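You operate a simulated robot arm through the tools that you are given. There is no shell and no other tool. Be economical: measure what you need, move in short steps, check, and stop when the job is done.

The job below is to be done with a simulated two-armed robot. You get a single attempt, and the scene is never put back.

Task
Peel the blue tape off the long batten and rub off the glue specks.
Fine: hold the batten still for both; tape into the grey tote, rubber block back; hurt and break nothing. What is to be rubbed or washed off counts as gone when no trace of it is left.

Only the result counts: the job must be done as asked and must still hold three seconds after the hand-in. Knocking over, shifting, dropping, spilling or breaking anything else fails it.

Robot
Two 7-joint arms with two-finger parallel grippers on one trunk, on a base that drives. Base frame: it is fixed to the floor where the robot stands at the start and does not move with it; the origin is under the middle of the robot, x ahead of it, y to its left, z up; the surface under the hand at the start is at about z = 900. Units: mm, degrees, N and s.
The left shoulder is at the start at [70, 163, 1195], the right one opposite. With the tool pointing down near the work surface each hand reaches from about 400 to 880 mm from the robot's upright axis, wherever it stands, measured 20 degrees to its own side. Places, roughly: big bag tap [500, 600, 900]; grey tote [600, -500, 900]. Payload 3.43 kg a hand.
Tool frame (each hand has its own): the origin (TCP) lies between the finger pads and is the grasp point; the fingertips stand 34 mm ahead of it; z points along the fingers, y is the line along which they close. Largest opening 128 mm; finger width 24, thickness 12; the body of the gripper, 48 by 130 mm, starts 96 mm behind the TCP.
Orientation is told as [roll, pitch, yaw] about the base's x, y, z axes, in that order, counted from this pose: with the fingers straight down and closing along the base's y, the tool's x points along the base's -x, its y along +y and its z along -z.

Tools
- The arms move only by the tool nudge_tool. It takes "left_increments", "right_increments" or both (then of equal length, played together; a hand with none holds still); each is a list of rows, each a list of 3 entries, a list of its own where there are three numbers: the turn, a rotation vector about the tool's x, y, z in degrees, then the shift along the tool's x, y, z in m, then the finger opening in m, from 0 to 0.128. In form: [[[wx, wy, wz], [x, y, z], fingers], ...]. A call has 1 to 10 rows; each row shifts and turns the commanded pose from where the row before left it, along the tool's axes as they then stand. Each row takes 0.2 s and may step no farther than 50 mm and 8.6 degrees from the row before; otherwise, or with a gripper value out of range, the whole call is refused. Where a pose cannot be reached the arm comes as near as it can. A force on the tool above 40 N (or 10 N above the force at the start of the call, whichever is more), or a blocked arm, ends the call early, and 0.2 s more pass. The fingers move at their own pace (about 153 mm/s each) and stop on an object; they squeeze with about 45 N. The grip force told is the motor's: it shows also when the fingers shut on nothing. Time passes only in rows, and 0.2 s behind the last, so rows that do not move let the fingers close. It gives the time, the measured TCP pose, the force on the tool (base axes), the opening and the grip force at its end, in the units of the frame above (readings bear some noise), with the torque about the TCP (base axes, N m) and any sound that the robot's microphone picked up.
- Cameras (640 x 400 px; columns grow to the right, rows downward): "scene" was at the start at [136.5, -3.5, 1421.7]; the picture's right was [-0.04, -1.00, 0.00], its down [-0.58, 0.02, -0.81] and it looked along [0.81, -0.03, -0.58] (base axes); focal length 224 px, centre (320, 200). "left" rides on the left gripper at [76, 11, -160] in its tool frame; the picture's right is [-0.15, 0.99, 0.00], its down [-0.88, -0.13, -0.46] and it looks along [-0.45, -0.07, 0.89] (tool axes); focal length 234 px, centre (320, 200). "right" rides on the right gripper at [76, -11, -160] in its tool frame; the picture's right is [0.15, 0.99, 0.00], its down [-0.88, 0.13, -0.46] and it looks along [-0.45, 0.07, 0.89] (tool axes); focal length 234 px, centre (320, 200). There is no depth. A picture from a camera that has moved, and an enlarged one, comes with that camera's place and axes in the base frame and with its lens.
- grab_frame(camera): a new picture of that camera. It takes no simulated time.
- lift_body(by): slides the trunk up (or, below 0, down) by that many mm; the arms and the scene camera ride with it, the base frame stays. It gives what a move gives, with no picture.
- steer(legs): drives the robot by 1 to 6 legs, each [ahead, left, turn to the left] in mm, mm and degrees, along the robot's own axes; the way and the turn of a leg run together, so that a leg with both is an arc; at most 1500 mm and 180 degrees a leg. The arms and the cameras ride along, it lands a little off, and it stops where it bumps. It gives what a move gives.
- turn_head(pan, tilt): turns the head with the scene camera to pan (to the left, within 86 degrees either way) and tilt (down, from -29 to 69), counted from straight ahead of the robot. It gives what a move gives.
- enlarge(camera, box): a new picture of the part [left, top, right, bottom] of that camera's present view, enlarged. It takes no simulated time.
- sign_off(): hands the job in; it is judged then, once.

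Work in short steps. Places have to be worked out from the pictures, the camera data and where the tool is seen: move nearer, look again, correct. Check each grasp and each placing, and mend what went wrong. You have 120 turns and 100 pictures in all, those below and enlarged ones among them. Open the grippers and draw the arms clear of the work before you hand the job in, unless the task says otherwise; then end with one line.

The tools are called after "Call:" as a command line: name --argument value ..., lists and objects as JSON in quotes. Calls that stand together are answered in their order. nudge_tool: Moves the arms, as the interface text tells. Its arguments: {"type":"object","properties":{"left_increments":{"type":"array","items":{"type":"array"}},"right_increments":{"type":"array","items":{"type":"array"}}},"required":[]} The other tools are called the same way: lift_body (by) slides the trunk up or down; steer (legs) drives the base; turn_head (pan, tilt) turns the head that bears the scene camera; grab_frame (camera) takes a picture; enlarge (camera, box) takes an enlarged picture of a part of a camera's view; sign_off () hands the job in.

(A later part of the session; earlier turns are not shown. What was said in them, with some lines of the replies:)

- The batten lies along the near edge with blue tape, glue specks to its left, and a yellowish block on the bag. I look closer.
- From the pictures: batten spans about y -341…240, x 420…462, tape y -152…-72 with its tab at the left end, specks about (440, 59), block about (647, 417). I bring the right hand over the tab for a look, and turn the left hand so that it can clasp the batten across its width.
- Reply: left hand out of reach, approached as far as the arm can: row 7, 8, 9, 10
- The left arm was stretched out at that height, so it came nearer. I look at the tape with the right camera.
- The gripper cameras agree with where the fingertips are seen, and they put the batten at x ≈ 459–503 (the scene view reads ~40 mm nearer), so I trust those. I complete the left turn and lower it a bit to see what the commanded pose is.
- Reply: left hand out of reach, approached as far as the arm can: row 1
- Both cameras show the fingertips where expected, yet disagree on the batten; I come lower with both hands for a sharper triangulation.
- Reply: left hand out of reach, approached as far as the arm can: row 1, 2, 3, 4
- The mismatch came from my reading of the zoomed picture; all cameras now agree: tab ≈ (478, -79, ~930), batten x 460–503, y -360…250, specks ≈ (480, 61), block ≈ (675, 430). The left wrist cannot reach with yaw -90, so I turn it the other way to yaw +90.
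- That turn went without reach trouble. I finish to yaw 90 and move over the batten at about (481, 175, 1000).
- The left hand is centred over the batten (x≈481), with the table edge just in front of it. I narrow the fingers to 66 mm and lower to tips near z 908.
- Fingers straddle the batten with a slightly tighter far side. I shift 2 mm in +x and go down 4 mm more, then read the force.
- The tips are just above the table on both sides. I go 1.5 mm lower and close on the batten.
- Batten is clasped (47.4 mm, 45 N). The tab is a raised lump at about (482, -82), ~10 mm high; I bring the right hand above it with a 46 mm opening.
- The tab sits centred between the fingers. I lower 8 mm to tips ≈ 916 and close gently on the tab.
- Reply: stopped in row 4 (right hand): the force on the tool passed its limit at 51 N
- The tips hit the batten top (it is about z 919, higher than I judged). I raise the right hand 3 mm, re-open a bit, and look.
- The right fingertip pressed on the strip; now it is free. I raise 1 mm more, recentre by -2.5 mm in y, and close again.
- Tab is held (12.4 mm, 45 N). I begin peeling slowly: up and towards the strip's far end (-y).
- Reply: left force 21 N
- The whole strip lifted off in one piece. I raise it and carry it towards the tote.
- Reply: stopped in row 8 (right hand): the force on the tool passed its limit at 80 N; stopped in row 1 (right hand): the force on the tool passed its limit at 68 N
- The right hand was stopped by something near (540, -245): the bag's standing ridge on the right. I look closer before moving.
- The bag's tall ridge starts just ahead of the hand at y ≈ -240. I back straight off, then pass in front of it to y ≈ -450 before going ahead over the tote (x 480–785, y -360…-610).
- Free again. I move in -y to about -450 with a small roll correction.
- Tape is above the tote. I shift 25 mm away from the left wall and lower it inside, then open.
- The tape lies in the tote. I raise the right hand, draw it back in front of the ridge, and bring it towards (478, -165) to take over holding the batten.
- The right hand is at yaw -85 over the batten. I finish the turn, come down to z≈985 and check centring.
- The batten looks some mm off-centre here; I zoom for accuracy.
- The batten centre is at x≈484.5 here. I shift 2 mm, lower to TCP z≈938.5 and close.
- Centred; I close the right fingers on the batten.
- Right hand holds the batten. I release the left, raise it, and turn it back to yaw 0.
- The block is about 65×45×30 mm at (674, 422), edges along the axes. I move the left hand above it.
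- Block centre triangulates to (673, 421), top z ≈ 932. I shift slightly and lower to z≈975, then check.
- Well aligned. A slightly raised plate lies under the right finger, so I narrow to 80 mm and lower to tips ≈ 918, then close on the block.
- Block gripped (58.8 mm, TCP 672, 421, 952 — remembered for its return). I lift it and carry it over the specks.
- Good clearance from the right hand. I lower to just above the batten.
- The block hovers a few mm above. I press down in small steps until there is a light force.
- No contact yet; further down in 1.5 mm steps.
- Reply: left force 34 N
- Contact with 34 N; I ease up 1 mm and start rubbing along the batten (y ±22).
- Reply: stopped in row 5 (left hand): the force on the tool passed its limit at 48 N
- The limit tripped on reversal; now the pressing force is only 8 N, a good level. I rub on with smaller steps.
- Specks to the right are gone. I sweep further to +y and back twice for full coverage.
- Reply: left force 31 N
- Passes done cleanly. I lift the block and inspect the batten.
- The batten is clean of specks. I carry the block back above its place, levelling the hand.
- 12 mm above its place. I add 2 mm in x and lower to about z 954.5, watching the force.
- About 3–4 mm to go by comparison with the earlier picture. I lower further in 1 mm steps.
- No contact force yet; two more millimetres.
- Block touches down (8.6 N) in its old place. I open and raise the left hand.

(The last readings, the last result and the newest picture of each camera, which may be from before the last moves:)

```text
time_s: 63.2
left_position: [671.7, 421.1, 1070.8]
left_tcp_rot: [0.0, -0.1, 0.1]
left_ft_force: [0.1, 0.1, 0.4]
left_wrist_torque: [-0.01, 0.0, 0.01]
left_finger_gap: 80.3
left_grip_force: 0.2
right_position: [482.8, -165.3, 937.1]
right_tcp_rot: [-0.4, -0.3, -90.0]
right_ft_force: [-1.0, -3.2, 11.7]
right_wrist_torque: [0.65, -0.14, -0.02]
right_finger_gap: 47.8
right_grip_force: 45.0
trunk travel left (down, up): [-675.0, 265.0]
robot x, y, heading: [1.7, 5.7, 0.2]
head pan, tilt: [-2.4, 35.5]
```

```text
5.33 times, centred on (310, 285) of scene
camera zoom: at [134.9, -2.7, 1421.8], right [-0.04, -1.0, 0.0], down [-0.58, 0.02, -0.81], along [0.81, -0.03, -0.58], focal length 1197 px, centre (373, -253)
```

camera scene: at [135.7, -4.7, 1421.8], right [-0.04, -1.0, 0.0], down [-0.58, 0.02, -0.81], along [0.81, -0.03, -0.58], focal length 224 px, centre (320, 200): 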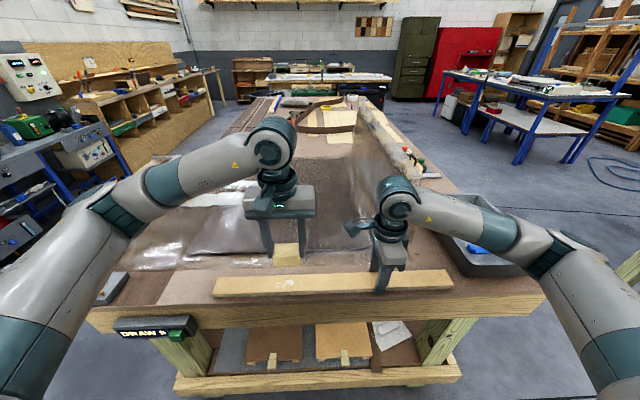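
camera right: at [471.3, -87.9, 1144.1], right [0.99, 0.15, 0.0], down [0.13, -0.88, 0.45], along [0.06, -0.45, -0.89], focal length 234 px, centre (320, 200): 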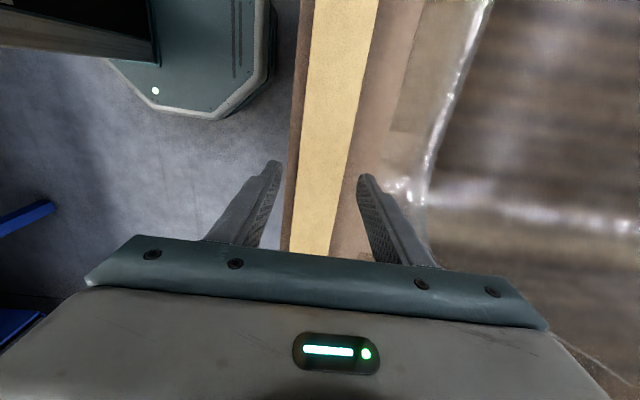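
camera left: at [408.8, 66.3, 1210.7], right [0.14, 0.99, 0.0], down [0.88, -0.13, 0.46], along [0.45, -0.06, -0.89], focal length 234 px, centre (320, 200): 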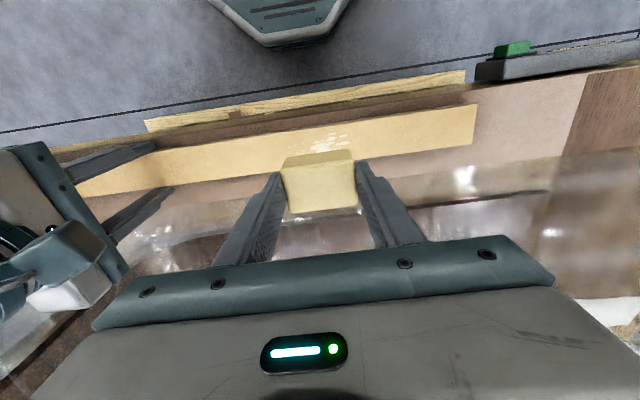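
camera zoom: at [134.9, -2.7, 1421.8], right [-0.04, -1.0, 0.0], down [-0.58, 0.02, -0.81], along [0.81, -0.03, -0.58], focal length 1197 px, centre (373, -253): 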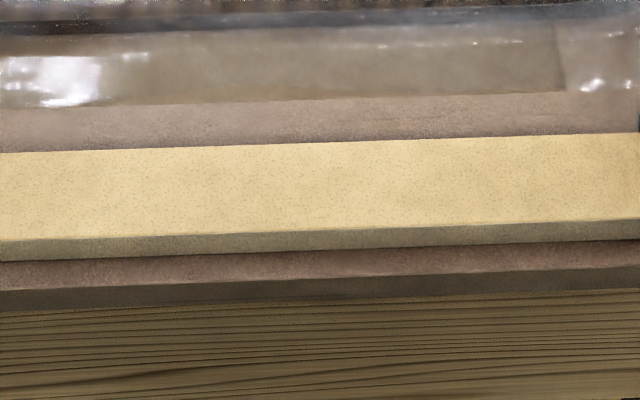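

Block is back and the specks are gone. I release the batten with the right hand and raise it straight.

Call:
nudge_tool --right_increments '[[[0, 0, 0], [0, 0, 0], 0.06], [[0, 0, 0], [0, 0, 0], 0.066], [[0, 0, 0], [0, 0, -0.01], 0.066], [[0, 0, 0], [0, 0, -0.03], 0.066], [[0, 0, 0], [0, 0, -0.04], 0.066], [[0, 0, 0], [0, 0, -0.04], 0.066], [[0, 0, 0], [0, 0, -0.03], 0.066]]'

Call:
nudge_tool --right_increments '[[[0, 0, 0], [0, -0.035, -0.02], 0.066], [[0, 0, 0], [0, -0.035, -0.02], 0.066]]' --left_increments '[[[0, 0, 0], [0, 0, -0.02], 0.08], [[0, 0, 0], [0, 0, -0.02], 0.08]]'

Call:
grab_frame --camera "scene"

Call:
enlarge --camera "scene" --box '[320, 245, 470, 330]'

Call:
enlarge --camera "scene" --box '[420, 170, 560, 280]'

```text
time_s: 64.8
left_position: [672.0, 421.7, 1071.2]
left_tcp_rot: [0.0, -0.1, 0.1]
left_ft_force: [-0.3, 0.2, 0.4]
left_wrist_torque: [0.02, 0.0, -0.02]
left_finger_gap: 80.3
left_grip_force: 0.0
right_position: [484.6, -164.7, 1088.6]
right_tcp_rot: [-0.4, -0.3, -90.2]
right_ft_force: [-0.6, -0.5, 0.6]
right_wrist_torque: [-0.03, 0.04, -0.01]
right_finger_gap: 66.2
right_grip_force: 0.0
trunk travel left (down, up): [-675.0, 265.0]
robot x, y, heading: [0.8, 4.1, 0.3]
head pan, tilt: [-2.4, 35.5]
```

```text
time_s: 65.4
left_position: [670.5, 420.1, 1111.2]
left_tcp_rot: [0.0, -0.1, 0.1]
left_ft_force: [-0.8, 0.4, 0.5]
left_wrist_torque: [-0.02, -0.01, 0.0]
left_finger_gap: 79.9
left_grip_force: 0.2
right_position: [415.3, -165.6, 1128.4]
right_tcp_rot: [-0.3, -0.3, -90.1]
right_ft_force: [-0.2, 0.4, -0.2]
right_wrist_torque: [-0.02, -0.03, -0.03]
right_finger_gap: 65.7
right_grip_force: 0.1
trunk travel left (down, up): [-675.0, 265.0]
robot x, y, heading: [0.3, 1.6, 0.0]
head pan, tilt: [-2.4, 35.5]
```

```text
43 pictures are left
camera scene: at [134.9, -2.6, 1421.8], right [-0.04, -1.0, 0.0], down [-0.58, 0.02, -0.81], along [0.81, -0.03, -0.58], focal length 224 px, centre (320, 200)
```

scene: 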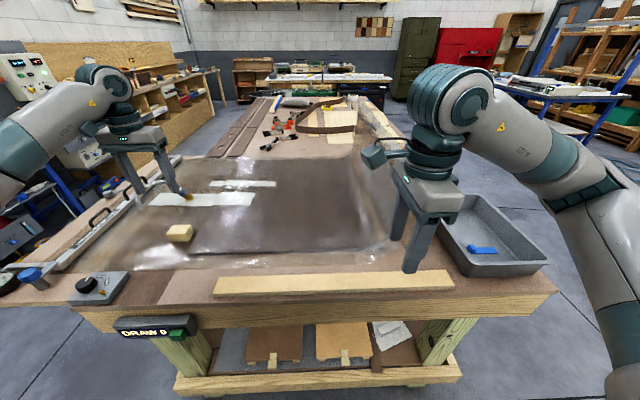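

```text
4.27 times, centred on (395, 288) of scene
camera zoom: at [134.9, -2.6, 1421.8], right [-0.04, -1.0, 0.0], down [-0.58, 0.02, -0.81], along [0.81, -0.03, -0.58], focal length 957 px, centre (0, -173)
```

zoom: 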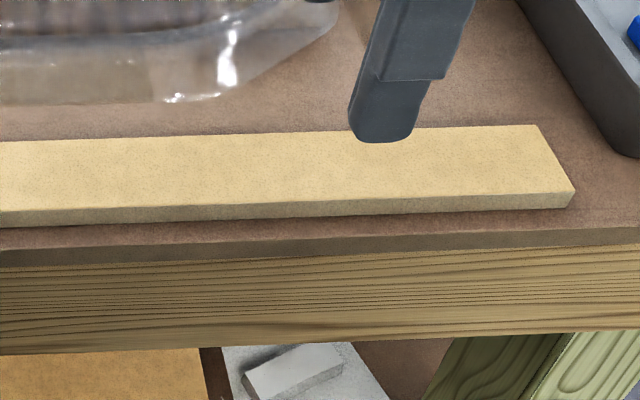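

```text
3.64 times, centred on (490, 225) of scene
camera zoom: at [134.9, -2.6, 1421.8], right [-0.04, -1.0, 0.0], down [-0.58, 0.02, -0.81], along [0.81, -0.03, -0.58], focal length 816 px, centre (-298, 109)
```

zoom: 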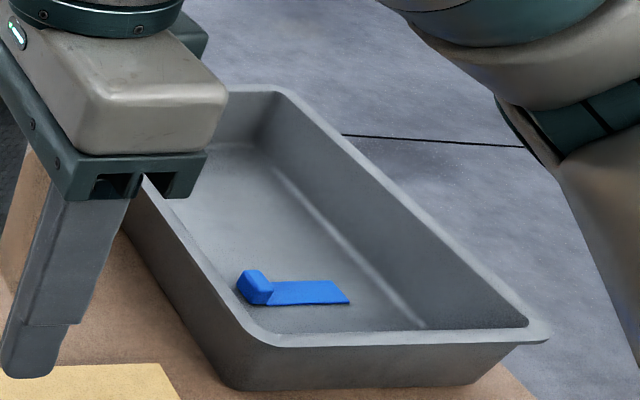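

The batten is bare and lies in its place. The tape is in the tote, the block is back, and both hands are open and clear. I hand in.

Call:
sign_off

```text
The job is handed in.
```

The blue tape is off the batten and in the grey tote, the glue specks are rubbed off with no trace visible, and the rubber block is back in its place. One arm held the batten still throughout both steps. On the way to the tote, the right hand bumped the bag's standing ridge twice (peaks of 80 N and 68 N); it looked intact afterwards.
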